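You operate a simulated robot arm through the tools that you are given. There is no shell and no other tool. Be economical: measure what you need, move in short steps, check, and stop when the job is done.

You run a simulated two-armed robot. Do the job below in one go: nothing can be reset, and whatever is moved stays where it is left.

TASK
Put the cool block in the cool box, latch it and carry it to the shopping bench.
Fine: shut the freezer door, lid down with fingers clear, catch over, box in both hands. Set down upright: cool block.
Where things are to end (x, y in the base frame): cool box within 0.06 m of [1.38, 0.69].

The check looks at the end state, three seconds after you hand in, the way a careful person would. Anything else that was tipped, shoved, dropped, spilled or broken makes it a failure. Lids that push on must go on centred and level and be pressed home; caps that screw on are set level and turned clockwise until they are tight.

THE ROBOT
Two 7-joint arms with two-finger parallel grippers on one trunk, on a base that drives. Base frame: it is fixed to the floor where the robot stands at the start and does not move with it; the origin is under the middle of the robot, x ahead of it, y to its left, z up; the surface under the hand at the start is at about z = 1.18. Units: m, degrees, N and s.
The left shoulder is at the start at [0.05, 0.161, 1.148], the right one opposite. With the tool pointing down near the work surface each hand reaches from about 0.1 to 0.6 m from the robot's upright axis, wherever it stands, measured 20 degrees to its own side. Places, roughly: cool box [-0.25, 1.5, 0.75]; cool box catch [-0.1, 1.5, 0.9]; cool box floor [-0.2, 1.6, 0.8]; cool box lid [-0.2, 1.7, 1]; freezer door [0.1, 0.6, 1]; shopping bench top [1.4, 0.4, 0.6]. Payload 3.43 kg a hand.
The TCP of each hand is the grasp point between the finger pads, 0.03 m short of the fingertips. In the tool frame z runs along the fingers and y along their closing line. Largest opening 0.094 m; finger width 0.028, thickness 0.01; the body of the gripper, 0.05 by 0.096 m, starts 0.055 m behind the TCP.
Orientation is that of the tool frame in the base frame, as a unit quaternion [x, y, z, w]. With the fingers straight down and closing along the base's y, the tool's x points along the base's -x, its y along +y and its z along -z.

THE INTERFACE
- The arms move only by the tool arm_command. It takes "left_rows", "right_rows" or both (then of equal length, played together; a hand with none holds still); each is a list of rows, each a list of 7 numbers: the turn, a rotation vector about the tool's x, y, z in rad, then the shift along the tool's x, y, z in m, then the opening, from 0 (shut) to 1 (fully open). In form: [[wx, wy, wz, dx, dy, dz, gripper], ...]. A call has 1 to 20 rows; each row shifts and turns the commanded pose from where the row before left it, along the tool's axes as they then stand. Rows are played at 5 a second. More than 0.05 m and 8.6 degrees between two rows, or a gripper value outside its range, and nothing of the call is played. Where a pose cannot be reached the arm comes as near as it can. A force on the tool above 40 N (or 10 N above the force at the start of the call, whichever is more), or a blocked arm, ends the call early, and 0.2 s more pass. The fingers move at their own pace (about 0.045 m/s each) and stop on an object; they squeeze with about 30 N. The grip force told is the motor's: it shows also when the fingers shut on nothing. Time passes only in rows, and 0.2 s behind the last, so rows that do not move let the fingers close. It gives the time, the measured TCP pose, the force on the tool (base axes), the opening and the grip force at its end, in the units of the frame above (readings bear some noise), with the torque about the TCP (base axes, N m) and any sound that the robot's microphone picked up.
- Cameras (640 x 400 px; columns grow to the right, rows downward): "scene" is now at [0.1034, 0.0521, 1.2565]; the picture's right is [0.60, -0.80, 0.00], its down [-0.57, -0.43, -0.70] and it looks along [0.56, 0.42, -0.71] (base axes); focal length 214 px, centre (320, 200). "left" rides on the left gripper at [0.076, -0.014, -0.102] in its tool frame; the picture's right is [0.18, 0.98, 0.00], its down [-0.75, 0.14, -0.64] and it looks along [-0.63, 0.12, 0.77] (tool axes); focal length 243 px, centre (320, 200). "right" rides on the right gripper at [0.076, 0.014, -0.102] in its tool frame; the picture's right is [-0.18, 0.98, 0.00], its down [-0.75, -0.14, -0.64] and it looks along [-0.63, -0.12, 0.77] (tool axes); focal length 243 px, centre (320, 200). There is no depth. A picture from a camera that has moved, and an enlarged one, comes with that camera's place and axes in the base frame and with its lens.
- snapshot(camera): a new picture of that camera. No time passes.
- slide_trunk(by): slides the trunk up (or, below 0, down) by that many m; the arms and the scene camera ride with it, the base frame stays. It gives what a move gives, with no picture.
- base_move(legs): drives the robot by 1 to 6 legs, each [ahead, left, turn to the left] in m, m and degrees, along the robot's own axes; the way and the turn of a leg run together, so that a leg with both is an arc; at most 1.5 m and 180 degrees a leg. The arms and the cameras ride along, it lands a little off, and it stops where it bumps. It gives what a move gives.
- turn_head(pan, tilt): turns the head with the scene camera to pan (to the left, within 80 degrees either way) and tilt (down, from -29 to 69), counted from straight ahead of the robot. It gives what a move gives.
- enlarge(camera, box): a new picture of the part [left, top, right, bottom] of that camera's present view, enlarged. No time passes.
- close_job(): hands the job in; it is judged then, once.

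Work in short steps. Places have to be worked out from the pictures, the camera data and where the tool is seen: move nearer, look again, correct. Check each grasp and each placing, and mend what went wrong. You have 120 turns and 88 pictures in all, those below and enlarged ones among them. Open the grippers and draw the arms clear of the work before you hand the job in, unless the task says otherwise; then end with one line.

The tools are called after "Call:" as a command line: name --argument value ..., lists and objects as JSON in quotes. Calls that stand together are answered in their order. arm_command: Moves the arms, as the interface text tells. Its arguments: {"type":"object","properties":{"left_rows":{"type":"array","items":{"type":"array","items":{"type":"number"}}},"right_rows":{"type":"array","items":{"type":"array","items":{"type":"number"}}}},"required":[]} The other tools are called the same way: slide_trunk (by) slides the trunk up or down; base_move (legs) drives the base; turn_head (pan, tilt) turns the head that bears the scene camera; snapshot (camera) takes a picture; enlarge (camera, box) takes an enlarged picture of a part of a camera's view; close_job () hands the job in.

At the start:

```text
clock: 0.0
left_tcp_pos: [0.3175, 0.173, 0.712]
left_tcp_rot: [0.101, 0.879, -0.046, 0.463]
left_wrist_force: [-0.5, 0.0, -0.5]
left_ft_torque: [0.0, -0.01, 0.03]
left_finger_gap: 0.094
left_grip_force: 0.0
right_tcp_pos: [0.3474, 0.0102, 1.2159]
right_tcp_rot: [0.0, 1.0, 0.0, -0.001]
right_wrist_force: [0.4, -0.1, -0.7]
right_ft_torque: [0.03, 0.02, 0.02]
right_finger_gap: 0.0941
right_grip_force: 0.0
trunk travel left (down, up): [-0.175, 0.092]
robot x, y, heading: [-0.0024, -0.0009, -0.2]
head pan, tilt: [37.1, 45.2]
```

scene: 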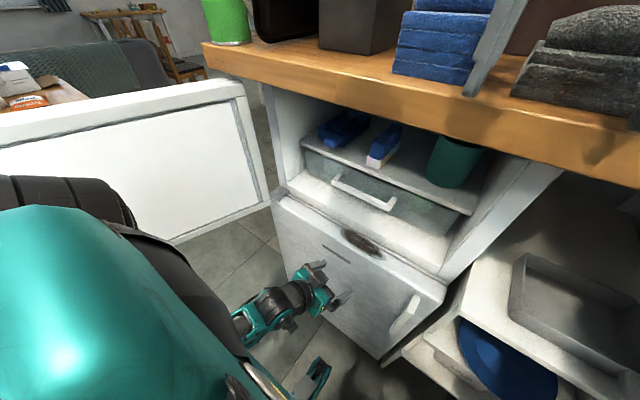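
right: 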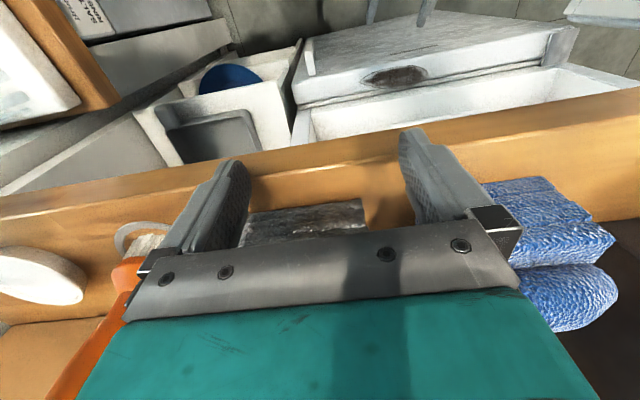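
left: 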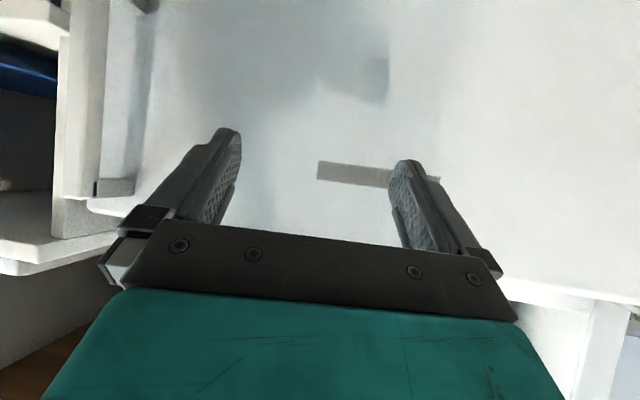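

I see an open freezer door at the left and blue things on the shelf inside. I enlarge the shelf and pan to look for the cool box.

Call:
enlarge --camera "scene" --box '[240, 70, 560, 270]'

Call:
turn_head --pan 79 --tilt 25

Call:
snapshot --camera "scene"

```text
2.00 times, centred on (400, 170) of scene
camera zoom: at [0.1034, 0.0521, 1.2565], right [0.6, -0.8, 0.0], down [-0.57, -0.43, -0.7], along [0.56, 0.42, -0.71], focal length 429 px, centre (160, 260)
```

zoom: 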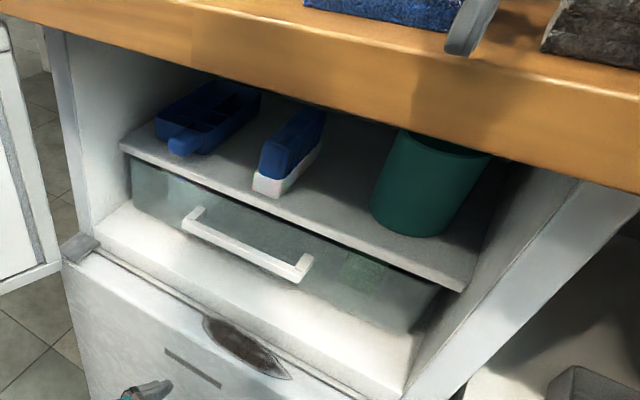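

```text
clock: 1.1
left_tcp_pos: [0.3174, 0.173, 0.7127]
left_tcp_rot: [0.101, 0.88, -0.045, 0.463]
left_wrist_force: [-0.5, 0.0, 0.3]
left_ft_torque: [0.01, 0.01, -0.03]
left_finger_gap: 0.0941
left_grip_force: 0.1
right_tcp_pos: [0.3465, 0.0117, 1.2141]
right_tcp_rot: [0.0, 1.0, 0.0, 0.0]
right_wrist_force: [0.1, -0.1, -1.0]
right_ft_torque: [0.03, 0.02, 0.0]
right_finger_gap: 0.0942
right_grip_force: 0.1
trunk travel left (down, up): [-0.175, 0.092]
robot x, y, heading: [0.0026, 0.0001, 0.0]
head pan, tilt: [79.0, 25.0]
```

```text
83 pictures are left
camera scene: at [0.0564, 0.0936, 1.2874], right [0.98, -0.19, 0.0], down [-0.08, -0.42, -0.91], along [0.17, 0.89, -0.42], focal length 214 px, centre (320, 200)
```

scene: 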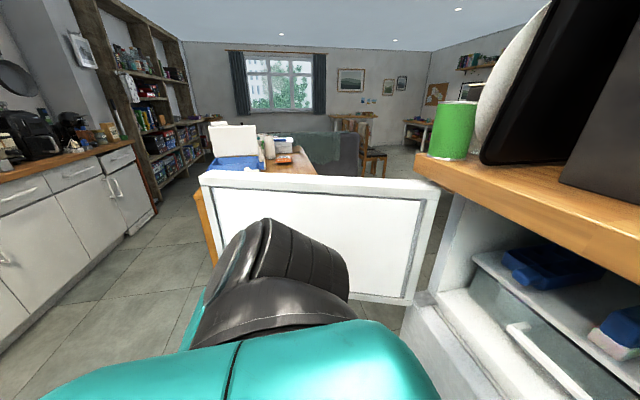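

The cool box (blue with white lid open) stands on a table past the freezer door. I enlarge both it and the shelf.

Call:
enlarge --camera "scene" --box '[190, 105, 350, 205]'

Call:
turn_head --pan 50 --tilt 35

Call:
enlarge --camera "scene" --box '[240, 100, 480, 250]'

```text
4.00 times, centred on (270, 155) of scene
camera zoom: at [0.0564, 0.0936, 1.2874], right [0.98, -0.19, 0.0], down [-0.08, -0.42, -0.91], along [0.17, 0.89, -0.42], focal length 858 px, centre (520, 380)
```

zoom: 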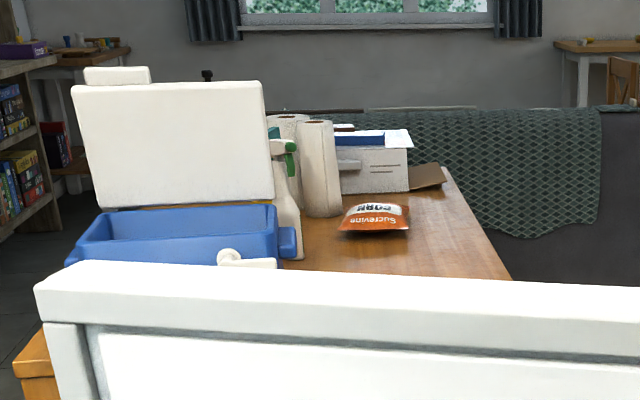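

```text
clock: 2.0
left_tcp_pos: [0.3184, 0.1713, 0.7129]
left_tcp_rot: [0.101, 0.879, -0.046, 0.463]
left_wrist_force: [-0.6, -0.2, -0.2]
left_ft_torque: [0.01, 0.02, -0.02]
left_finger_gap: 0.0939
left_grip_force: 0.1
right_tcp_pos: [0.3469, 0.011, 1.2147]
right_tcp_rot: [0.0, 1.0, 0.0, 0.0]
right_wrist_force: [0.3, 0.3, -0.5]
right_ft_torque: [-0.01, 0.0, 0.02]
right_finger_gap: 0.0938
right_grip_force: 0.1
trunk travel left (down, up): [-0.175, 0.092]
robot x, y, heading: [0.0007, 0.0023, 0.0]
head pan, tilt: [50.0, 35.0]
```

```text
2.67 times, centred on (360, 175) of scene
camera zoom: at [0.0952, 0.0707, 1.2717], right [0.77, -0.64, 0.0], down [-0.37, -0.44, -0.82], along [0.53, 0.63, -0.57], focal length 572 px, centre (213, 267)
```

zoom: 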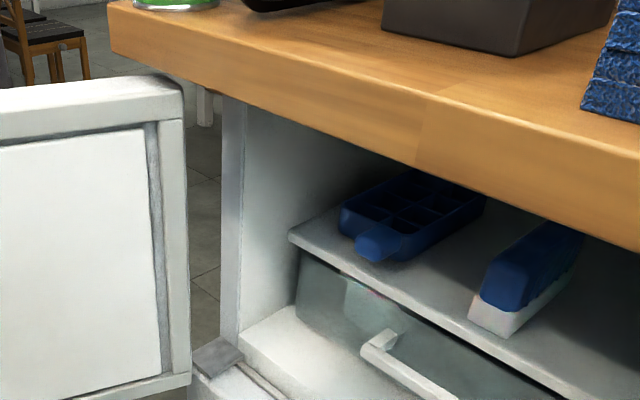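

The cool block is probably the blue-and-white block on the upper shelf (the other is an ice-cube tray). The shelf seems to be near z≈1.0, under a counter edge at x≈0.34. I back off a little for room and view it with the left hand.

Call:
base_move --legs '[[-0.15, 0, 0]]'

Call:
snapshot --camera "scene"

Call:
snapshot --camera "left"

```text
clock: 3.4
left_tcp_pos: [0.1653, 0.1717, 0.7109]
left_tcp_rot: [0.1, 0.879, -0.046, 0.464]
left_wrist_force: [0.0, -0.5, -0.6]
left_ft_torque: [-0.02, -0.01, 0.01]
left_finger_gap: 0.0944
left_grip_force: 0.1
right_tcp_pos: [0.1934, 0.0102, 1.2148]
right_tcp_rot: [0.001, 1.0, 0.0, 0.0]
right_wrist_force: [0.8, -0.7, 0.3]
right_ft_torque: [0.0, 0.02, -0.01]
right_finger_gap: 0.0939
right_grip_force: 0.1
trunk travel left (down, up): [-0.175, 0.092]
robot x, y, heading: [-0.1512, 0.0008, 0.3]
head pan, tilt: [50.0, 35.0]
```

```text
80 pictures are left
camera scene: at [-0.058, 0.0707, 1.2718], right [0.77, -0.64, 0.0], down [-0.37, -0.44, -0.82], along [0.53, 0.63, -0.57], focal length 214 px, centre (320, 200)
```

scene: 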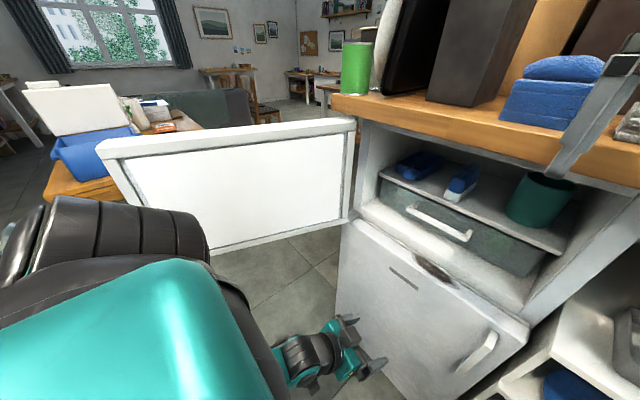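

```text
79 pictures are left
camera left: at [0.0375, 0.1862, 0.707], right [0.11, 0.98, -0.14], down [-0.07, 0.15, 0.99], along [0.99, -0.1, 0.09], focal length 243 px, centre (320, 200)
```

left: 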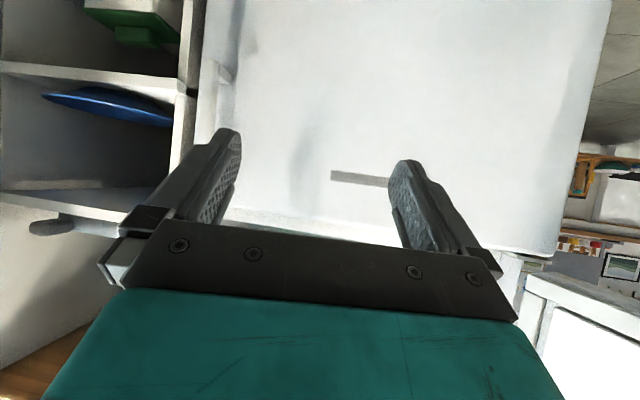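

I triangulate using a zoomed view from here.

Call:
enlarge --camera "scene" --box '[340, 80, 580, 230]'

```text
2.67 times, centred on (460, 155) of scene
camera zoom: at [-0.058, 0.0707, 1.2718], right [0.77, -0.64, 0.0], down [-0.37, -0.44, -0.82], along [0.53, 0.63, -0.57], focal length 572 px, centre (-53, 320)
```

zoom: 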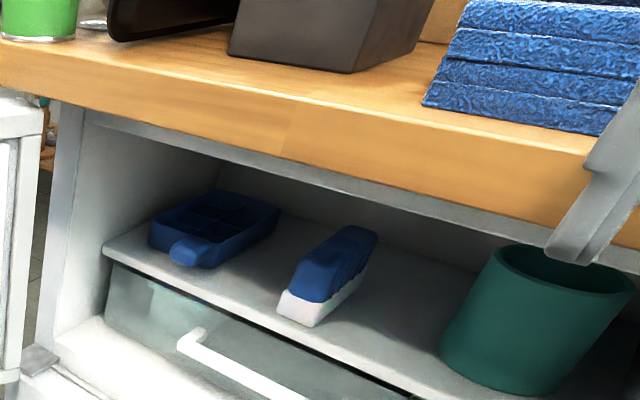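

The block's front is at about (0.54, 0.21), with the shelf at z≈0.93, well clear of the cup (right) and the tray (left). I first level out the left hand.

Call:
arm_command --left_rows '[[-0.07, -0.14, 0, 0, 0, 0, 1], [-0.07, -0.14, 0, 0, 0, 0, 1], [-0.07, -0.14, 0, 0, 0, 0, 1], [0, 0, 0, 0, 0, 0, 1]]'

```text
refused: row 1 steps farther than a row can; nothing moved
```

The combined turn was slightly too big per row; I use smaller steps.

Call:
arm_command --left_rows '[[-0.05, -0.11, 0, 0, 0, 0, 1], [-0.05, -0.11, 0, 0, 0, 0, 1], [-0.05, -0.11, 0, 0, 0, 0, 1], [-0.05, -0.11, 0, 0, 0, 0, 1], [0, 0, 0, 0, 0, 0, 1]]'

```text
clock: 4.6
left_tcp_pos: [0.155, 0.1827, 0.7047]
left_tcp_rot: [0.068, 0.762, 0.026, 0.643]
left_wrist_force: [-0.9, 1.3, -0.7]
left_ft_torque: [-0.02, -0.05, -0.05]
left_finger_gap: 0.0939
left_grip_force: 0.1
right_tcp_pos: [0.1945, 0.0106, 1.215]
right_tcp_rot: [0.001, 1.0, 0.0, 0.0]
right_wrist_force: [-0.9, 0.2, -0.7]
right_ft_torque: [0.0, 0.01, -0.01]
right_finger_gap: 0.0939
right_grip_force: 0.1
trunk travel left (down, up): [-0.175, 0.092]
robot x, y, heading: [-0.1545, -0.0045, -0.2]
head pan, tilt: [50.0, 35.0]
```

Pitch is now about 10° down with a small roll; I fix the roll and raise the hand to shelf height.

Call:
arm_command --left_rows '[[0, 0, -0.138, 0, 0, 0, 1], [0, 0, 0, -0.043, 0.004, -0.0075, 1], [0, 0, 0, -0.043, 0.004, -0.0075, 1], [0, 0, 0, -0.043, 0.004, -0.0075, 1], [0, 0, 0, -0.043, 0.004, -0.0075, 1], [0, 0, 0, -0.043, 0.004, -0.0075, 1], [0, 0, 0, -0.043, 0.004, -0.0075, 1], [0, 0, 0, 0, 0, 0, 1]]'

Call:
snapshot --camera "left"

Call:
snapshot --camera "scene"

```text
clock: 6.4
left_tcp_pos: [0.1838, 0.2069, 0.9173]
left_tcp_rot: [-0.011, 0.759, -0.025, 0.65]
left_wrist_force: [-0.5, 0.0, 0.5]
left_ft_torque: [0.01, -0.01, 0.01]
left_finger_gap: 0.0937
left_grip_force: 0.0
left hand out of reach, approached as far as the arm can: row 6, 7
right_tcp_pos: [0.1926, 0.0113, 1.2147]
right_tcp_rot: [0.001, 1.0, 0.0, 0.0]
right_wrist_force: [0.1, -0.4, 1.0]
right_ft_torque: [-0.01, 0.01, 0.04]
right_finger_gap: 0.0939
right_grip_force: 0.1
trunk travel left (down, up): [-0.175, 0.092]
robot x, y, heading: [-0.1513, 0.0009, -0.2]
head pan, tilt: [50.0, 35.0]
```

```text
77 pictures are left
camera left: at [0.0716, 0.191, 0.8595], right [-0.01, 0.97, -0.23], down [-0.52, 0.19, 0.83], along [0.86, 0.13, 0.5], focal length 243 px, centre (320, 200)
```

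left: 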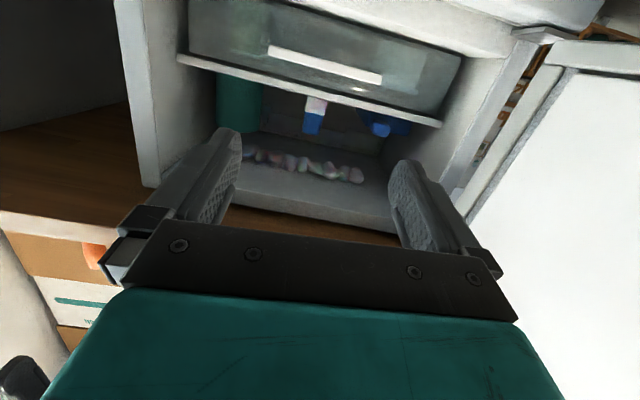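

```text
76 pictures are left
camera scene: at [-0.0575, 0.0706, 1.2717], right [0.77, -0.64, 0.0], down [-0.37, -0.44, -0.82], along [0.53, 0.63, -0.57], focal length 214 px, centre (320, 200)
```

scene: 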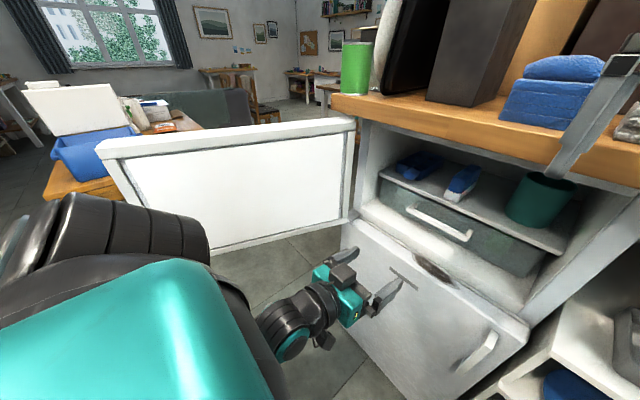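

The shelf edge and block front show from below; the block's centreline is y≈0.207. The arm can't go higher at this range, so I raise the trunk and drive forward a bit.

Call:
slide_trunk --by 0.055

Call:
base_move --legs '[[0.14, 0, 0]]'

Call:
snapshot --camera "left"

Call:
snapshot --camera "scene"

```text
clock: 7.4
left_tcp_pos: [0.185, 0.2076, 0.9736]
left_tcp_rot: [-0.011, 0.759, -0.024, 0.651]
left_wrist_force: [-0.8, 0.2, 0.0]
left_ft_torque: [-0.01, 0.02, -0.01]
left_finger_gap: 0.094
left_grip_force: 0.2
right_tcp_pos: [0.1932, 0.0105, 1.2691]
right_tcp_rot: [0.001, 1.0, 0.0, 0.0]
right_wrist_force: [0.2, -1.2, -1.0]
right_ft_torque: [0.01, 0.01, 0.05]
right_finger_gap: 0.0937
right_grip_force: 0.1
trunk travel left (down, up): [-0.23, 0.037]
robot x, y, heading: [-0.1507, 0.0004, -0.0]
head pan, tilt: [50.0, 35.0]
```

```text
clock: 8.7
left_tcp_pos: [0.3259, 0.2073, 0.9733]
left_tcp_rot: [-0.012, 0.759, -0.023, 0.65]
left_wrist_force: [0.2, -1.2, 0.5]
left_ft_torque: [0.0, -0.02, 0.0]
left_finger_gap: 0.0941
left_grip_force: 0.0
right_tcp_pos: [0.3359, 0.011, 1.269]
right_tcp_rot: [0.0, 1.0, 0.001, 0.0]
right_wrist_force: [-0.1, 0.3, 0.3]
right_ft_torque: [-0.02, 0.02, -0.02]
right_finger_gap: 0.094
right_grip_force: 0.1
trunk travel left (down, up): [-0.23, 0.037]
robot x, y, heading: [-0.0108, 0.001, -0.1]
head pan, tilt: [50.0, 35.0]
```

```text
75 pictures are left
camera left: at [0.2127, 0.1914, 0.914], right [-0.01, 0.97, -0.23], down [-0.52, 0.19, 0.83], along [0.86, 0.13, 0.5], focal length 243 px, centre (320, 200)
```

left: 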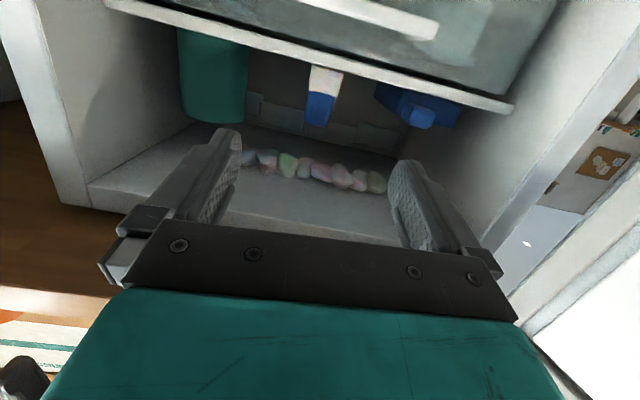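

```text
74 pictures are left
camera scene: at [0.0841, 0.0708, 1.3266], right [0.77, -0.64, 0.0], down [-0.37, -0.44, -0.82], along [0.53, 0.63, -0.57], focal length 214 px, centre (320, 200)
```

scene: 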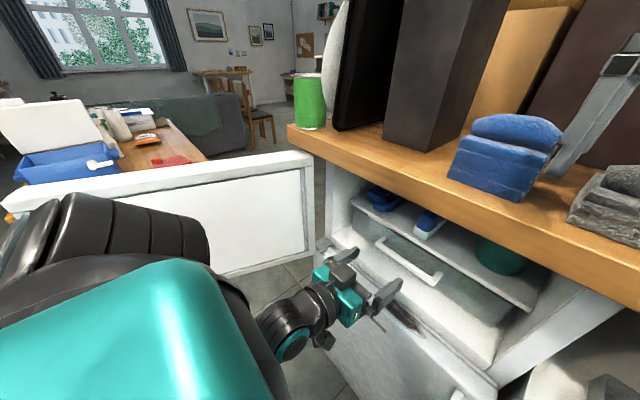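

Two left-camera views put the block front at x≈0.53, y≈0.205, z 0.924 to 0.994 (about 0.04 wide). I creep forward at z≈0.965 for the first part.

Call:
arm_command --left_rows '[[0, 0, 0, 0, 0, 0, 1], [0, 0, 0, -0.005, 0, 0.043, 1], [0, 0, 0, -0.005, 0, 0.043, 1], [0, 0, 0, -0.005, 0, 0.043, 1], [0, 0, 0, 0, 0, 0, 1]]'

Call:
snapshot --camera "left"

Call:
snapshot --camera "scene"

```text
clock: 9.9
left_tcp_pos: [0.4534, 0.2063, 0.9687]
left_tcp_rot: [-0.012, 0.758, -0.023, 0.651]
left_wrist_force: [0.5, 0.5, 0.7]
left_ft_torque: [0.02, 0.06, 0.01]
left_finger_gap: 0.0941
left_grip_force: 0.0
right_tcp_pos: [0.3343, 0.011, 1.2702]
right_tcp_rot: [0.0, 1.0, 0.0, 0.0]
right_wrist_force: [0.5, 0.2, -0.1]
right_ft_torque: [0.0, 0.0, 0.0]
right_finger_gap: 0.0937
right_grip_force: 0.0
trunk travel left (down, up): [-0.23, 0.037]
robot x, y, heading: [-0.0138, -0.001, 0.3]
head pan, tilt: [50.0, 35.0]
```

```text
73 pictures are left
camera left: at [0.3416, 0.1902, 0.9091], right [-0.01, 0.97, -0.23], down [-0.52, 0.19, 0.83], along [0.85, 0.13, 0.5], focal length 243 px, centre (320, 200)
```

left: 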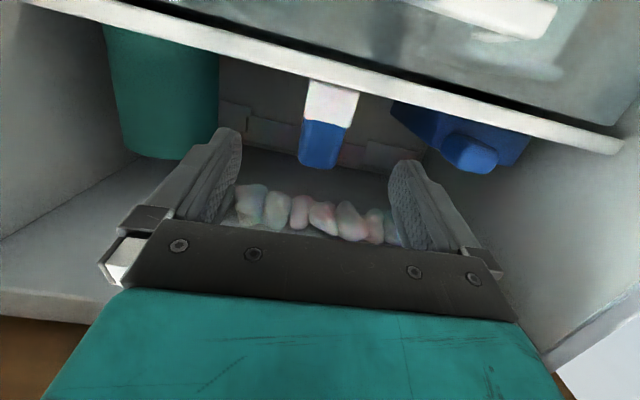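

```text
72 pictures are left
camera scene: at [0.083, 0.0708, 1.3267], right [0.77, -0.64, 0.0], down [-0.37, -0.44, -0.82], along [0.53, 0.63, -0.57], focal length 214 px, centre (320, 200)
```

scene: 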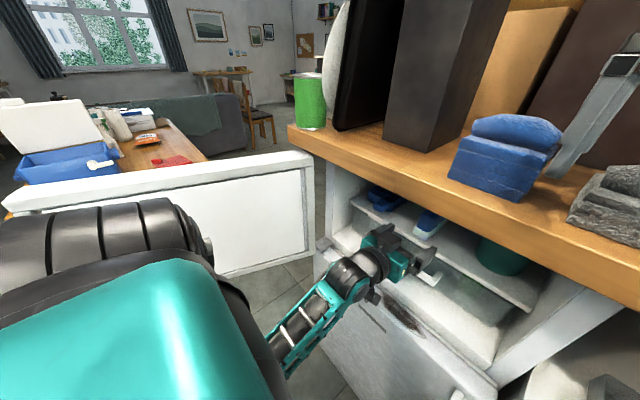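

The hand is centred on the block (y≈0.207). I advance to x≈0.58 at z≈0.972.

Call:
arm_command --left_rows '[[0, 0, 0, -0.0078, 0, 0.0417, 1], [0, 0, 0, -0.0078, 0, 0.0417, 1], [0, 0, 0, -0.0078, 0, 0.0417, 1], [0, 0, 0, 0, 0, 0, 1]]'

Call:
snapshot --camera "left"

```text
clock: 10.9
left_tcp_pos: [0.582, 0.2024, 0.9752]
left_tcp_rot: [-0.011, 0.759, -0.024, 0.651]
left_wrist_force: [0.1, -0.4, -0.6]
left_ft_torque: [0.02, -0.03, -0.03]
left_finger_gap: 0.094
left_grip_force: 0.0
right_tcp_pos: [0.3345, 0.0109, 1.2687]
right_tcp_rot: [0.0, 1.0, 0.0, 0.0]
right_wrist_force: [0.2, -0.2, -0.3]
right_ft_torque: [0.0, 0.0, -0.01]
right_finger_gap: 0.094
right_grip_force: 0.1
trunk travel left (down, up): [-0.23, 0.037]
robot x, y, heading: [-0.0124, 0.0037, -0.2]
head pan, tilt: [50.0, 35.0]
```

```text
71 pictures are left
camera left: at [0.4683, 0.1862, 0.9152], right [-0.01, 0.97, -0.23], down [-0.52, 0.19, 0.83], along [0.85, 0.13, 0.5], focal length 243 px, centre (320, 200)
```

left: 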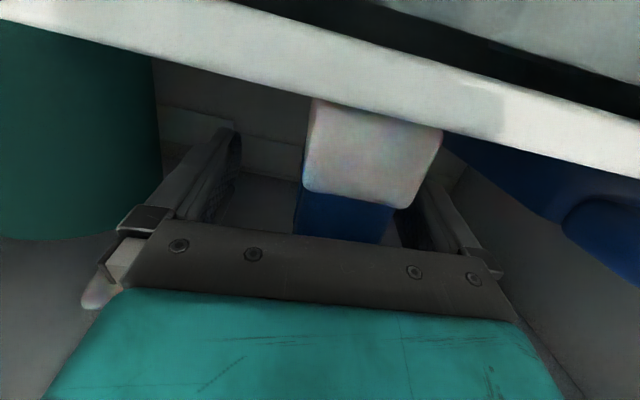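

The block is between the fingers, within 2–3 mm of centre. I close.

Call:
arm_command --left_rows '[[0, 0, 0, 0, 0.003, 0, 1], [0, 0, 0, 0, 0, 0, 0], [0, 0, 0, 0, 0, 0, 0], [0, 0, 0, 0, 0, 0, 0], [0, 0, 0, 0, 0, 0, 0], [0, 0, 0, 0, 0, 0, 0]]'

```text
clock: 12.3
left_tcp_pos: [0.5822, 0.2054, 0.9739]
left_tcp_rot: [-0.011, 0.759, -0.024, 0.651]
left_wrist_force: [0.2, 0.2, 1.4]
left_ft_torque: [0.14, -0.06, 0.05]
left_finger_gap: 0.0401
left_grip_force: 30.0
right_tcp_pos: [0.3345, 0.0118, 1.2707]
right_tcp_rot: [0.0, 1.0, -0.001, 0.0]
right_wrist_force: [1.3, 1.2, -0.4]
right_ft_torque: [-0.01, -0.02, 0.0]
right_finger_gap: 0.0943
right_grip_force: 0.1
trunk travel left (down, up): [-0.23, 0.037]
robot x, y, heading: [-0.0128, -0.0006, 0.1]
head pan, tilt: [50.0, 35.0]
```

Gripped at 0.040 m. I lift 25 mm and draw straight back out.

Call:
arm_command --left_rows '[[0, 0, 0, -0.0125, 0, -0.002, 0], [0, 0, 0, -0.0125, 0, -0.002, 0], [0, 0, 0, 0, 0, 0, 0], [0, 0, 0, 0.006, 0, -0.04, 0], [0, 0, 0, 0.006, 0, -0.04, 0], [0, 0, 0, 0.006, 0, -0.04, 0], [0, 0, 0, 0.006, 0, -0.04, 0], [0, 0, 0, 0.006, 0, -0.04, 0], [0, 0, 0, 0.006, 0, -0.04, 0], [0, 0, 0, 0, 0, 0, 0]]'

Call:
snapshot --camera "scene"

Call:
snapshot --camera "left"

```text
clock: 14.5
left_tcp_pos: [0.3456, 0.2106, 0.9865]
left_tcp_rot: [-0.011, 0.758, -0.023, 0.652]
left_wrist_force: [0.4, -0.4, -3.0]
left_ft_torque: [-0.02, 0.07, 0.01]
left_finger_gap: 0.0401
left_grip_force: 30.1
left hand out of reach, approached as far as the arm can: row 9
right_tcp_pos: [0.3351, 0.0124, 1.2695]
right_tcp_rot: [0.0, 1.0, 0.0, 0.0]
right_wrist_force: [0.4, -0.2, -0.4]
right_ft_torque: [0.03, -0.01, -0.01]
right_finger_gap: 0.0941
right_grip_force: 0.1
trunk travel left (down, up): [-0.23, 0.037]
robot x, y, heading: [-0.0122, -0.0006, -0.0]
head pan, tilt: [50.0, 35.0]
```

```text
70 pictures are left
camera scene: at [0.0836, 0.0709, 1.3266], right [0.77, -0.64, 0.0], down [-0.37, -0.44, -0.82], along [0.53, 0.63, -0.57], focal length 214 px, centre (320, 200)
```

scene: 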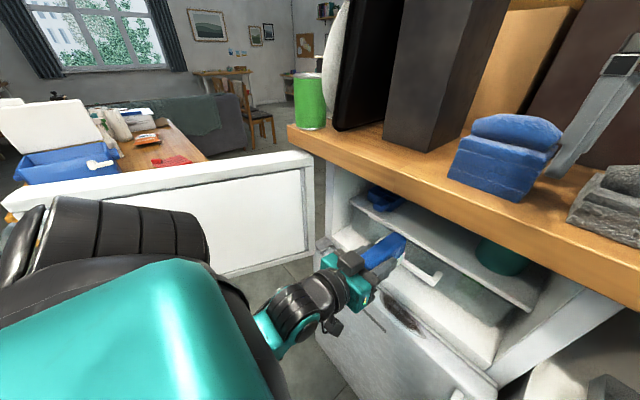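

```text
69 pictures are left
camera left: at [0.2345, 0.1945, 0.9268], right [-0.01, 0.97, -0.23], down [-0.52, 0.19, 0.83], along [0.85, 0.13, 0.5], focal length 243 px, centre (320, 200)
```

left: 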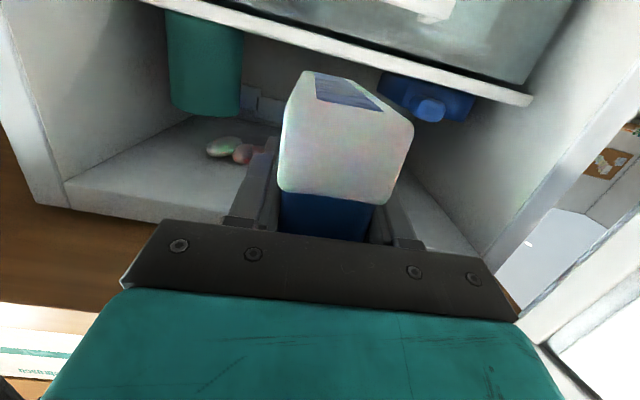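

The block is held and the shelf's other things stand undisturbed. I back well off, so that the block clears the open door's free end (≈(-0.13, 0.65)), before going round the door to shut it with the right hand.

Call:
base_move --legs '[[-0.7, 0, 0]]'

Call:
arm_command --right_rows '[[0, -0.14, 0, 0, -0.02, 0.03, 0], [0, -0.14, 0, 0, -0.02, 0.03, 0], [0, -0.14, 0, 0, -0.02, 0.03, 0], [0, -0.14, 0, 0.005, -0.02, 0.03, 0], [0, -0.14, 0, 0.01, -0.02, 0.025, 0], [0, -0.14, 0, 0.015, -0.02, 0.02, 0], [0, -0.14, 0, 0.02, -0.02, 0.01, 0], [0, -0.14, 0, 0.03, -0.02, 0, 0], [0, -0.14, 0, 0.03, -0.02, 0, 0], [0, -0.14, 0, 0.03, -0.02, 0, 0], [0, 0, 0, 0, 0, 0, 0]]'

Call:
snapshot --camera "scene"

```text
clock: 18.4
left_tcp_pos: [-0.362, 0.21, 0.9851]
left_tcp_rot: [-0.013, 0.758, -0.022, 0.652]
left_wrist_force: [-0.2, -0.1, -2.7]
left_ft_torque: [0.02, 0.07, 0.04]
left_finger_gap: 0.0403
left_grip_force: 30.2
right_tcp_pos: [-0.3726, 0.0116, 1.2703]
right_tcp_rot: [-0.003, 1.0, 0.0, -0.001]
right_wrist_force: [-0.2, 0.2, 0.5]
right_ft_torque: [-0.01, -0.01, -0.02]
right_finger_gap: 0.094
right_grip_force: 0.1
trunk travel left (down, up): [-0.23, 0.037]
robot x, y, heading: [-0.7176, -0.0033, 0.3]
head pan, tilt: [50.0, 35.0]
```

```text
clock: 20.8
left_tcp_pos: [-0.3607, 0.2118, 0.9857]
left_tcp_rot: [-0.013, 0.758, -0.021, 0.651]
left_wrist_force: [0.7, -0.2, -3.0]
left_ft_torque: [-0.01, 0.04, 0.0]
left_finger_gap: 0.0403
left_grip_force: 30.1
right_tcp_pos: [-0.3357, -0.1037, 1.0193]
right_tcp_rot: [-0.002, 0.766, 0.002, 0.643]
right_wrist_force: [-0.2, -0.2, 0.1]
right_ft_torque: [-0.02, -0.01, 0.02]
right_finger_gap: 0.0
right_grip_force: 30.3
right hand out of reach, approached as far as the arm can: row 6, 7, 8, 9, 10
trunk travel left (down, up): [-0.23, 0.037]
robot x, y, heading: [-0.7199, -0.0042, 0.1]
head pan, tilt: [50.0, 35.0]
```

```text
68 pictures are left
camera scene: at [-0.6245, 0.0686, 1.3267], right [0.77, -0.64, 0.0], down [-0.37, -0.44, -0.82], along [0.52, 0.63, -0.57], focal length 214 px, centre (320, 200)
```

scene: 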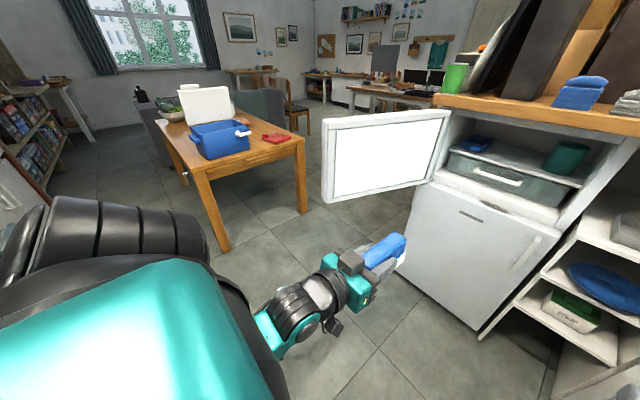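

The door spans z 0.77–1.14 with its free end at (-0.13, 0.65); the right fist (z≈1.02, pointing ahead) is good for pushing it. I strafe left past the door, then go forward so the fist sits behind its outer face.

Call:
base_move --legs '[[0, 0.95, 0], [0.3, 0, 0]]'

Call:
turn_head --pan 0 --tilt 40

Call:
snapshot --camera "scene"

```text
clock: 31.3
left_tcp_pos: [-0.0694, 1.1825, 0.9856]
left_tcp_rot: [-0.015, 0.759, -0.02, 0.651]
left_wrist_force: [-0.3, 0.0, -2.8]
left_ft_torque: [0.0, 0.06, 0.0]
left_finger_gap: 0.0405
left_grip_force: 29.9
right_tcp_pos: [-0.0407, 0.8673, 1.0189]
right_tcp_rot: [-0.003, 0.766, 0.002, 0.643]
right_wrist_force: [1.2, 0.2, -0.3]
right_ft_torque: [-0.01, 0.01, -0.02]
right_finger_gap: 0.0001
right_grip_force: 29.8
trunk travel left (down, up): [-0.23, 0.037]
robot x, y, heading: [-0.4257, 0.9682, 0.8]
head pan, tilt: [50.0, 35.0]
```

```text
clock: 32.5
left_tcp_pos: [-0.0697, 1.1833, 0.986]
left_tcp_rot: [-0.016, 0.758, -0.019, 0.652]
left_wrist_force: [-0.7, -1.6, -2.9]
left_ft_torque: [0.03, 0.04, -0.01]
left_finger_gap: 0.0403
left_grip_force: 30.2
right_tcp_pos: [-0.0412, 0.8677, 1.0187]
right_tcp_rot: [-0.003, 0.766, 0.002, 0.643]
right_wrist_force: [0.3, -0.2, -0.4]
right_ft_torque: [-0.01, 0.01, -0.02]
right_finger_gap: 0.0
right_grip_force: 30.2
trunk travel left (down, up): [-0.23, 0.037]
robot x, y, heading: [-0.4275, 0.9685, 0.6]
head pan, tilt: [0.0, 40.0]
```

```text
67 pictures are left
camera scene: at [-0.3022, 0.9726, 1.3191], right [0.01, -1.0, 0.0], down [-0.64, -0.01, -0.77], along [0.77, 0.01, -0.64], focal length 214 px, centre (320, 200)
```

scene: 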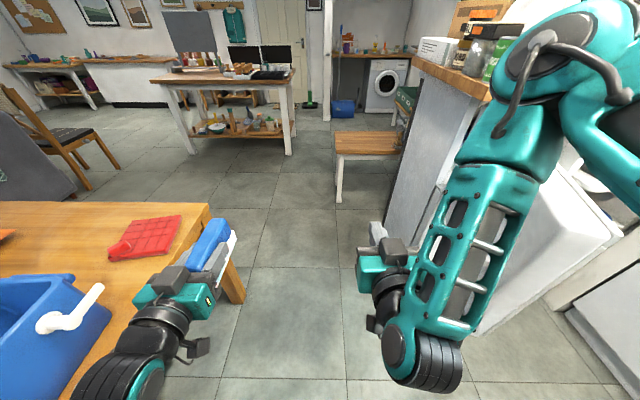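

The fist is behind the door's outer side, with the low wooden bench beyond in view. I back 4 cm to keep my body clear of the door's swing and strafe right to push it.

Call:
base_move --legs '[[-0.04, -0.1, 0], [0, -0.3, 0]]'

Call:
turn_head --pan -20 --tilt 35

Call:
snapshot --camera "scene"

```text
clock: 35.3
left_tcp_pos: [-0.1092, 0.9834, 0.9851]
left_tcp_rot: [-0.017, 0.759, -0.019, 0.651]
left_wrist_force: [-0.7, -0.4, -2.8]
left_ft_torque: [0.0, 0.08, -0.05]
left_finger_gap: 0.0402
left_grip_force: 30.6
right_tcp_pos: [-0.0851, 0.6705, 1.0184]
right_tcp_rot: [-0.009, 0.768, 0.008, 0.64]
right_wrist_force: [-10.8, 3.9, 6.1]
right_ft_torque: [-0.39, -0.04, -0.68]
right_finger_gap: 0.0
right_grip_force: 29.5
trunk travel left (down, up): [-0.23, 0.037]
robot x, y, heading: [-0.4601, 0.7663, 0.6]
head pan, tilt: [0.0, 40.0]
stopped in leg 2: the robot was blocked; the commanded pose is now the measured one
```

```text
clock: 36.1
left_tcp_pos: [-0.1083, 0.9837, 0.9869]
left_tcp_rot: [-0.016, 0.758, -0.02, 0.651]
left_wrist_force: [-0.5, -0.4, -3.8]
left_ft_torque: [0.03, 0.06, 0.0]
left_finger_gap: 0.04
left_grip_force: 29.7
right_tcp_pos: [-0.0863, 0.6704, 1.0179]
right_tcp_rot: [-0.008, 0.769, 0.007, 0.639]
right_wrist_force: [-15.6, 6.6, 7.6]
right_ft_torque: [-0.58, -0.18, -1.04]
right_finger_gap: 0.0003
right_grip_force: 29.6
trunk travel left (down, up): [-0.23, 0.037]
robot x, y, heading: [-0.463, 0.7635, 0.5]
head pan, tilt: [-20.0, 35.0]
```

```text
66 pictures are left
camera scene: at [-0.3445, 0.7425, 1.327], right [-0.33, -0.94, 0.0], down [-0.54, 0.19, -0.82], along [0.78, -0.27, -0.57], focal length 214 px, centre (320, 200)
```

scene: 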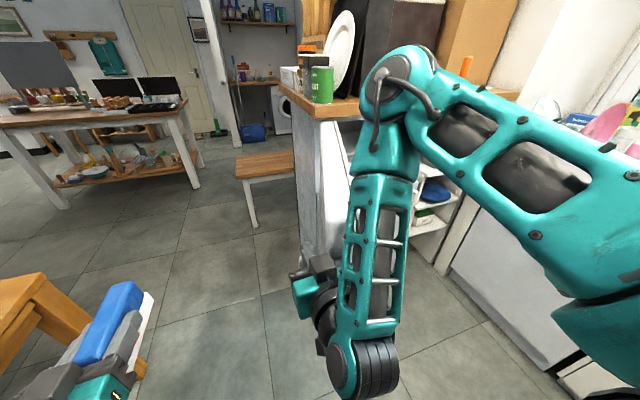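

Contact was made and the base stopped. I look with the right hand's camera at what it touches.

Call:
snapshot --camera "right"

Call:
snapshot --camera "left"

```text
65 pictures are left
camera right: at [-0.2013, 0.6833, 0.9624], right [0.01, 0.98, 0.18], down [-0.49, -0.15, 0.86], along [0.87, -0.1, 0.48], focal length 243 px, centre (320, 200)
```

right: 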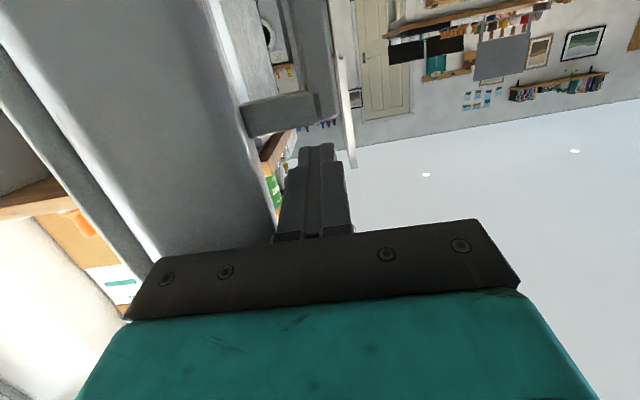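

```text
64 pictures are left
camera left: at [-0.2219, 0.9651, 0.9266], right [-0.03, 0.97, -0.23], down [-0.52, 0.18, 0.83], along [0.85, 0.14, 0.5], focal length 243 px, centre (320, 200)
```

left: 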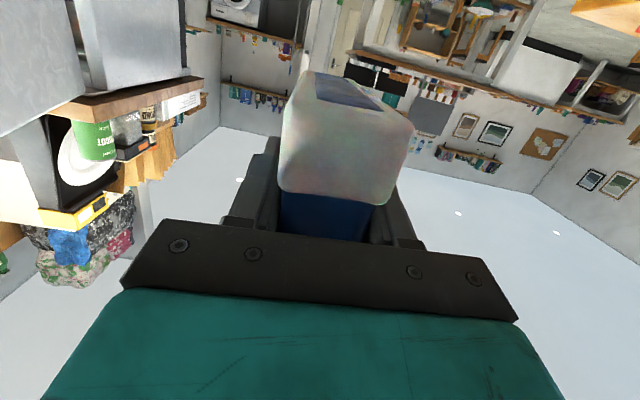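

The fist's tip is jammed against the door's own handle post. I back off 3.5 cm so the fingers bear on the flat of the door near its free end, then push sideways with the arm.

Call:
base_move --legs '[[-0.035, 0.02, 0]]'

Call:
arm_command --right_rows '[[0, 0, 0, 0, -0.02, 0, 0], [0, 0, 0, 0, -0.02, 0, 0], [0, 0, 0, 0, -0.02, 0, 0], [0, 0, 0, 0, -0.02, 0, 0], [0, 0, 0, 0, -0.02, 0, 0]]'

Call:
snapshot --camera "right"

```text
clock: 37.0
left_tcp_pos: [-0.1428, 1.0022, 0.9858]
left_tcp_rot: [-0.017, 0.759, -0.018, 0.651]
left_wrist_force: [0.0, -0.6, -3.1]
left_ft_torque: [-0.01, 0.06, -0.02]
left_finger_gap: 0.0401
left_grip_force: 30.6
right_tcp_pos: [-0.1179, 0.6901, 1.0179]
right_tcp_rot: [-0.008, 0.769, 0.008, 0.639]
right_wrist_force: [-0.6, 0.0, 0.3]
right_ft_torque: [0.04, 0.0, -0.04]
right_finger_gap: 0.0001
right_grip_force: 29.9
trunk travel left (down, up): [-0.23, 0.037]
robot x, y, heading: [-0.4992, 0.7851, 1.1]
head pan, tilt: [-20.0, 35.0]
```

```text
clock: 38.2
left_tcp_pos: [-0.1426, 1.0025, 0.9866]
left_tcp_rot: [-0.016, 0.759, -0.019, 0.651]
left_wrist_force: [0.0, 0.8, -3.2]
left_ft_torque: [-0.01, 0.04, 0.01]
left_finger_gap: 0.0401
left_grip_force: 29.7
right_tcp_pos: [-0.1138, 0.6774, 1.0383]
right_tcp_rot: [-0.006, 0.77, 0.006, 0.638]
right_wrist_force: [-1.2, 2.3, -0.3]
right_ft_torque: [-0.05, -0.02, -0.05]
right_finger_gap: 0.0001
right_grip_force: 30.2
right hand out of reach, approached as far as the arm can: row 1, 2, 3, 4, 5
trunk travel left (down, up): [-0.23, 0.037]
robot x, y, heading: [-0.5001, 0.7839, 0.8]
head pan, tilt: [-20.0, 35.0]
```

```text
63 pictures are left
camera right: at [-0.2295, 0.689, 0.9835], right [0.02, 0.98, 0.18], down [-0.49, -0.15, 0.86], along [0.87, -0.1, 0.48], focal length 243 px, centre (320, 200)
```

right: 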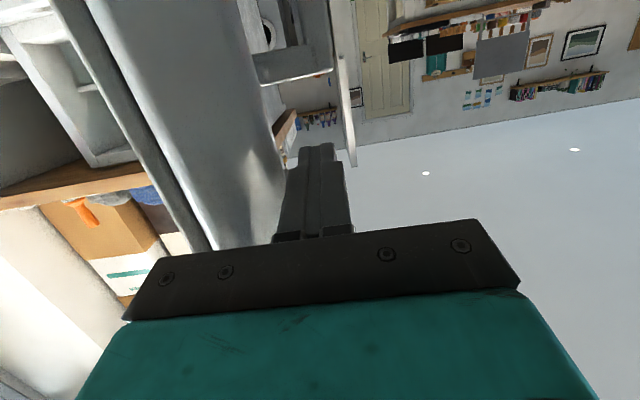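

The fist now bears on the flat face; the arm is at its joint limit sideways, so I strafe the base in a short leg.

Call:
base_move --legs '[[0, -0.12, 0]]'

Call:
snapshot --camera "right"

```text
clock: 39.9
left_tcp_pos: [-0.1415, 0.8781, 0.984]
left_tcp_rot: [-0.017, 0.759, -0.018, 0.651]
left_wrist_force: [0.7, -0.3, -2.5]
left_ft_torque: [0.01, 0.08, 0.01]
left_finger_gap: 0.0404
left_grip_force: 30.0
right_tcp_pos: [-0.1113, 0.5538, 1.0402]
right_tcp_rot: [-0.005, 0.77, 0.006, 0.638]
right_wrist_force: [-0.2, -1.1, 0.1]
right_ft_torque: [-0.01, -0.01, 0.03]
right_finger_gap: 0.0003
right_grip_force: 30.2
trunk travel left (down, up): [-0.23, 0.037]
robot x, y, heading: [-0.4969, 0.6647, 0.9]
head pan, tilt: [-20.0, 35.0]
```

```text
62 pictures are left
camera right: at [-0.2277, 0.5663, 0.9834], right [0.02, 0.98, 0.18], down [-0.49, -0.15, 0.86], along [0.87, -0.1, 0.48], focal length 243 px, centre (320, 200)
```

right: 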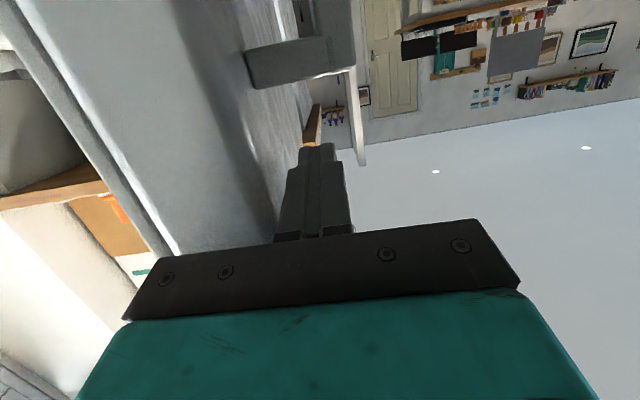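

The door swings with the fist. I follow the arc in short diagonal legs.

Call:
base_move --legs '[[0, -0.09, 0], [0.06, -0.2, 0]]'

Call:
snapshot --camera "right"

```text
clock: 43.3
left_tcp_pos: [-0.0769, 0.5941, 0.9854]
left_tcp_rot: [-0.017, 0.759, -0.018, 0.651]
left_wrist_force: [0.8, -0.1, -2.4]
left_ft_torque: [-0.02, 0.05, -0.01]
left_finger_gap: 0.0402
left_grip_force: 30.0
right_tcp_pos: [-0.0472, 0.269, 1.038]
right_tcp_rot: [-0.006, 0.77, 0.006, 0.639]
right_wrist_force: [0.0, 0.2, -0.5]
right_ft_torque: [0.02, -0.02, 0.01]
right_finger_gap: 0.0001
right_grip_force: 30.3
trunk travel left (down, up): [-0.23, 0.037]
robot x, y, heading: [-0.4332, 0.3766, 0.9]
head pan, tilt: [-20.0, 35.0]
```

```text
61 pictures are left
camera right: at [-0.1635, 0.2818, 0.9834], right [0.02, 0.98, 0.18], down [-0.49, -0.15, 0.86], along [0.87, -0.1, 0.48], focal length 243 px, centre (320, 200)
```

right: 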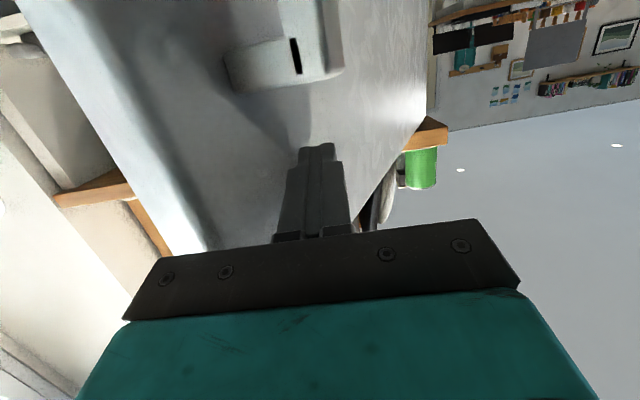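

The door is about 60° from shut. To keep my elbow and the block clear of the counter for the final push, I back off 0.2 m and extend the right arm further ahead.

Call:
base_move --legs '[[-0.22, -0.05, 0]]'

Call:
arm_command --right_rows '[[0, 0, 0, 0, 0, 0.03, 0], [0, 0, 0, 0, 0, 0.04, 0], [0, 0, 0, 0, 0, 0.04, 0], [0, 0, 0, 0, 0, 0.04, 0], [0, 0, 0, 0, 0, 0.04, 0], [0, 0, 0, 0, 0, 0, 0]]'

Call:
snapshot --camera "scene"

```text
clock: 45.0
left_tcp_pos: [-0.2948, 0.5423, 0.9855]
left_tcp_rot: [-0.016, 0.759, -0.018, 0.651]
left_wrist_force: [-0.6, 0.3, -3.0]
left_ft_torque: [0.01, 0.07, -0.01]
left_finger_gap: 0.0404
left_grip_force: 29.5
right_tcp_pos: [-0.2655, 0.2171, 1.0401]
right_tcp_rot: [-0.007, 0.77, 0.006, 0.638]
right_wrist_force: [-0.2, -0.4, 0.5]
right_ft_torque: [0.0, -0.05, 0.02]
right_finger_gap: 0.0
right_grip_force: 30.2
trunk travel left (down, up): [-0.23, 0.037]
robot x, y, heading: [-0.649, 0.3229, 0.8]
head pan, tilt: [-20.0, 35.0]
```

```text
clock: 46.5
left_tcp_pos: [-0.2951, 0.5435, 0.9848]
left_tcp_rot: [-0.016, 0.759, -0.019, 0.651]
left_wrist_force: [0.0, -0.3, -2.4]
left_ft_torque: [0.0, 0.06, -0.02]
left_finger_gap: 0.04
left_grip_force: 29.8
right_tcp_pos: [-0.0882, 0.2625, 1.0299]
right_tcp_rot: [-0.004, 0.771, 0.004, 0.637]
right_wrist_force: [0.1, -0.2, -0.1]
right_ft_torque: [0.01, -0.01, 0.0]
right_finger_gap: 0.0001
right_grip_force: 30.2
right hand out of reach, approached as far as the arm can: row 1, 2, 3, 4, 5
trunk travel left (down, up): [-0.23, 0.037]
robot x, y, heading: [-0.6499, 0.3267, 0.8]
head pan, tilt: [-20.0, 35.0]
```

```text
60 pictures are left
camera scene: at [-0.5288, 0.3013, 1.3267], right [-0.33, -0.94, 0.0], down [-0.54, 0.19, -0.82], along [0.77, -0.27, -0.57], focal length 214 px, centre (320, 200)
```

scene: 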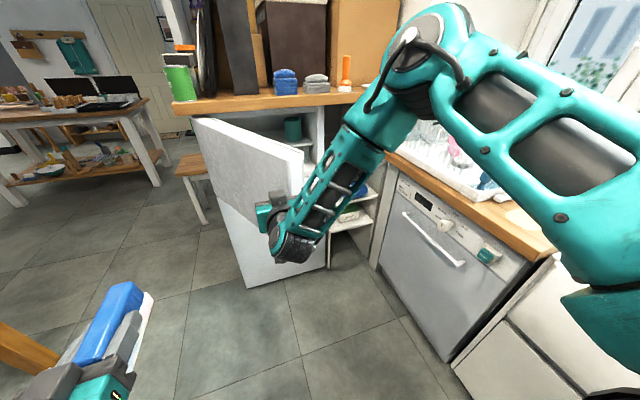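

Good view: the door is ~55° open, the fist leads the elbow and the block by ~0.2 m and 0.1 m. I follow the arc to push it nearly shut.

Call:
base_move --legs '[[0.1, -0.08, 0], [0.1, -0.06, 0], [0.1, -0.04, 0]]'

Call:
snapshot --camera "scene"

```text
clock: 49.4
left_tcp_pos: [0.007, 0.3672, 0.9845]
left_tcp_rot: [-0.016, 0.759, -0.019, 0.65]
left_wrist_force: [0.1, -0.2, -3.5]
left_ft_torque: [-0.03, 0.06, 0.0]
left_finger_gap: 0.0403
left_grip_force: 30.1
right_tcp_pos: [0.2127, 0.0849, 1.0302]
right_tcp_rot: [-0.004, 0.771, 0.004, 0.637]
right_wrist_force: [0.4, 0.1, 0.0]
right_ft_torque: [-0.03, 0.0, 0.0]
right_finger_gap: 0.0
right_grip_force: 30.0
trunk travel left (down, up): [-0.23, 0.037]
robot x, y, heading: [-0.3491, 0.1558, 1.0]
head pan, tilt: [-20.0, 35.0]
```

```text
59 pictures are left
camera scene: at [-0.2268, 0.1257, 1.3265], right [-0.33, -0.94, 0.0], down [-0.54, 0.19, -0.82], along [0.77, -0.27, -0.57], focal length 214 px, centre (320, 200)
```

scene: 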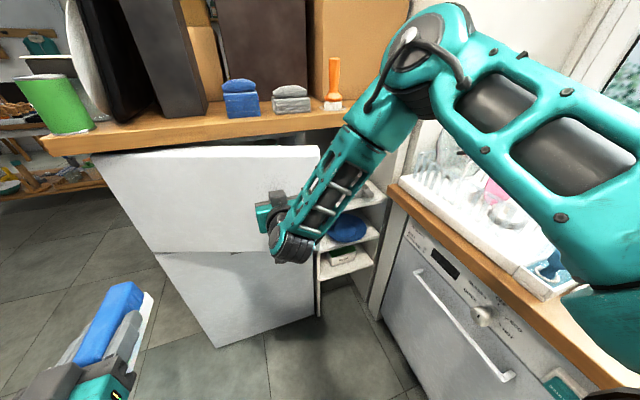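

The door is nearly shut. I push straight forward until it seats.

Call:
base_move --legs '[[0.07, -0.01, 0], [0.06, 0, 0], [0.05, 0, 0]]'

Call:
snapshot --camera "scene"

```text
clock: 51.5
left_tcp_pos: [0.1648, 0.3572, 0.9836]
left_tcp_rot: [-0.016, 0.761, -0.02, 0.649]
left_wrist_force: [0.4, 0.2, -2.2]
left_ft_torque: [0.02, 0.07, 0.0]
left_finger_gap: 0.0401
left_grip_force: 29.9
right_tcp_pos: [0.3637, 0.0785, 1.0302]
right_tcp_rot: [-0.004, 0.77, 0.004, 0.638]
right_wrist_force: [-8.1, -0.3, 1.3]
right_ft_torque: [0.02, -0.12, -0.05]
right_finger_gap: 0.0001
right_grip_force: 29.9
trunk travel left (down, up): [-0.23, 0.037]
robot x, y, heading: [-0.1897, 0.1403, 0.4]
head pan, tilt: [-20.0, 35.0]
stopped in leg 3: the force on the tool passed its limit at 210 N (the readings are from after the stop); the commanded pose is now the measured one
```

```text
58 pictures are left
camera scene: at [-0.0706, 0.1177, 1.3267], right [-0.33, -0.94, 0.0], down [-0.54, 0.19, -0.82], along [0.77, -0.27, -0.57], focal length 214 px, centre (320, 200)
```

scene: 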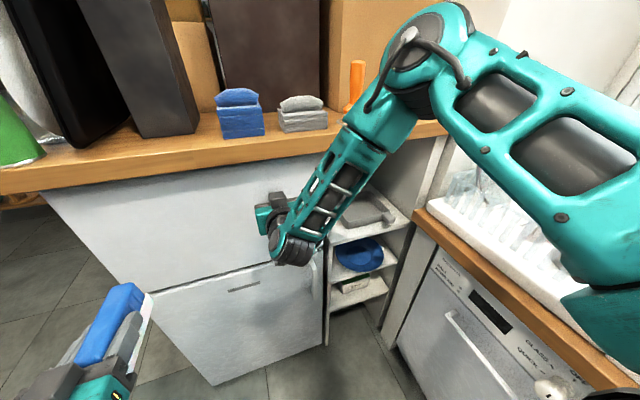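

The door is shut flush. I back away, checking it stays shut, and then head toward the cool box.

Call:
base_move --legs '[[-0.4, 0, 0]]'

Call:
snapshot --camera "scene"

```text
clock: 53.9
left_tcp_pos: [-0.2228, 0.3542, 0.9853]
left_tcp_rot: [-0.017, 0.76, -0.019, 0.65]
left_wrist_force: [-0.7, 0.1, -3.2]
left_ft_torque: [-0.01, 0.07, -0.01]
left_finger_gap: 0.04
left_grip_force: 30.2
right_tcp_pos: [-0.0233, 0.0745, 1.0298]
right_tcp_rot: [-0.005, 0.77, 0.004, 0.638]
right_wrist_force: [-0.3, 0.3, 0.6]
right_ft_torque: [0.0, 0.01, 0.02]
right_finger_gap: 0.0001
right_grip_force: 30.1
trunk travel left (down, up): [-0.23, 0.037]
robot x, y, heading: [-0.5791, 0.138, 1.0]
head pan, tilt: [-20.0, 35.0]
```

```text
57 pictures are left
camera scene: at [-0.4576, 0.1131, 1.3267], right [-0.33, -0.94, 0.0], down [-0.54, 0.19, -0.82], along [0.77, -0.27, -0.57], focal length 214 px, centre (320, 200)
```

scene: 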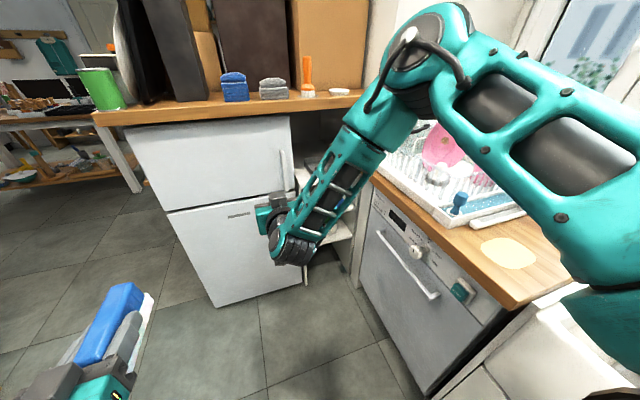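

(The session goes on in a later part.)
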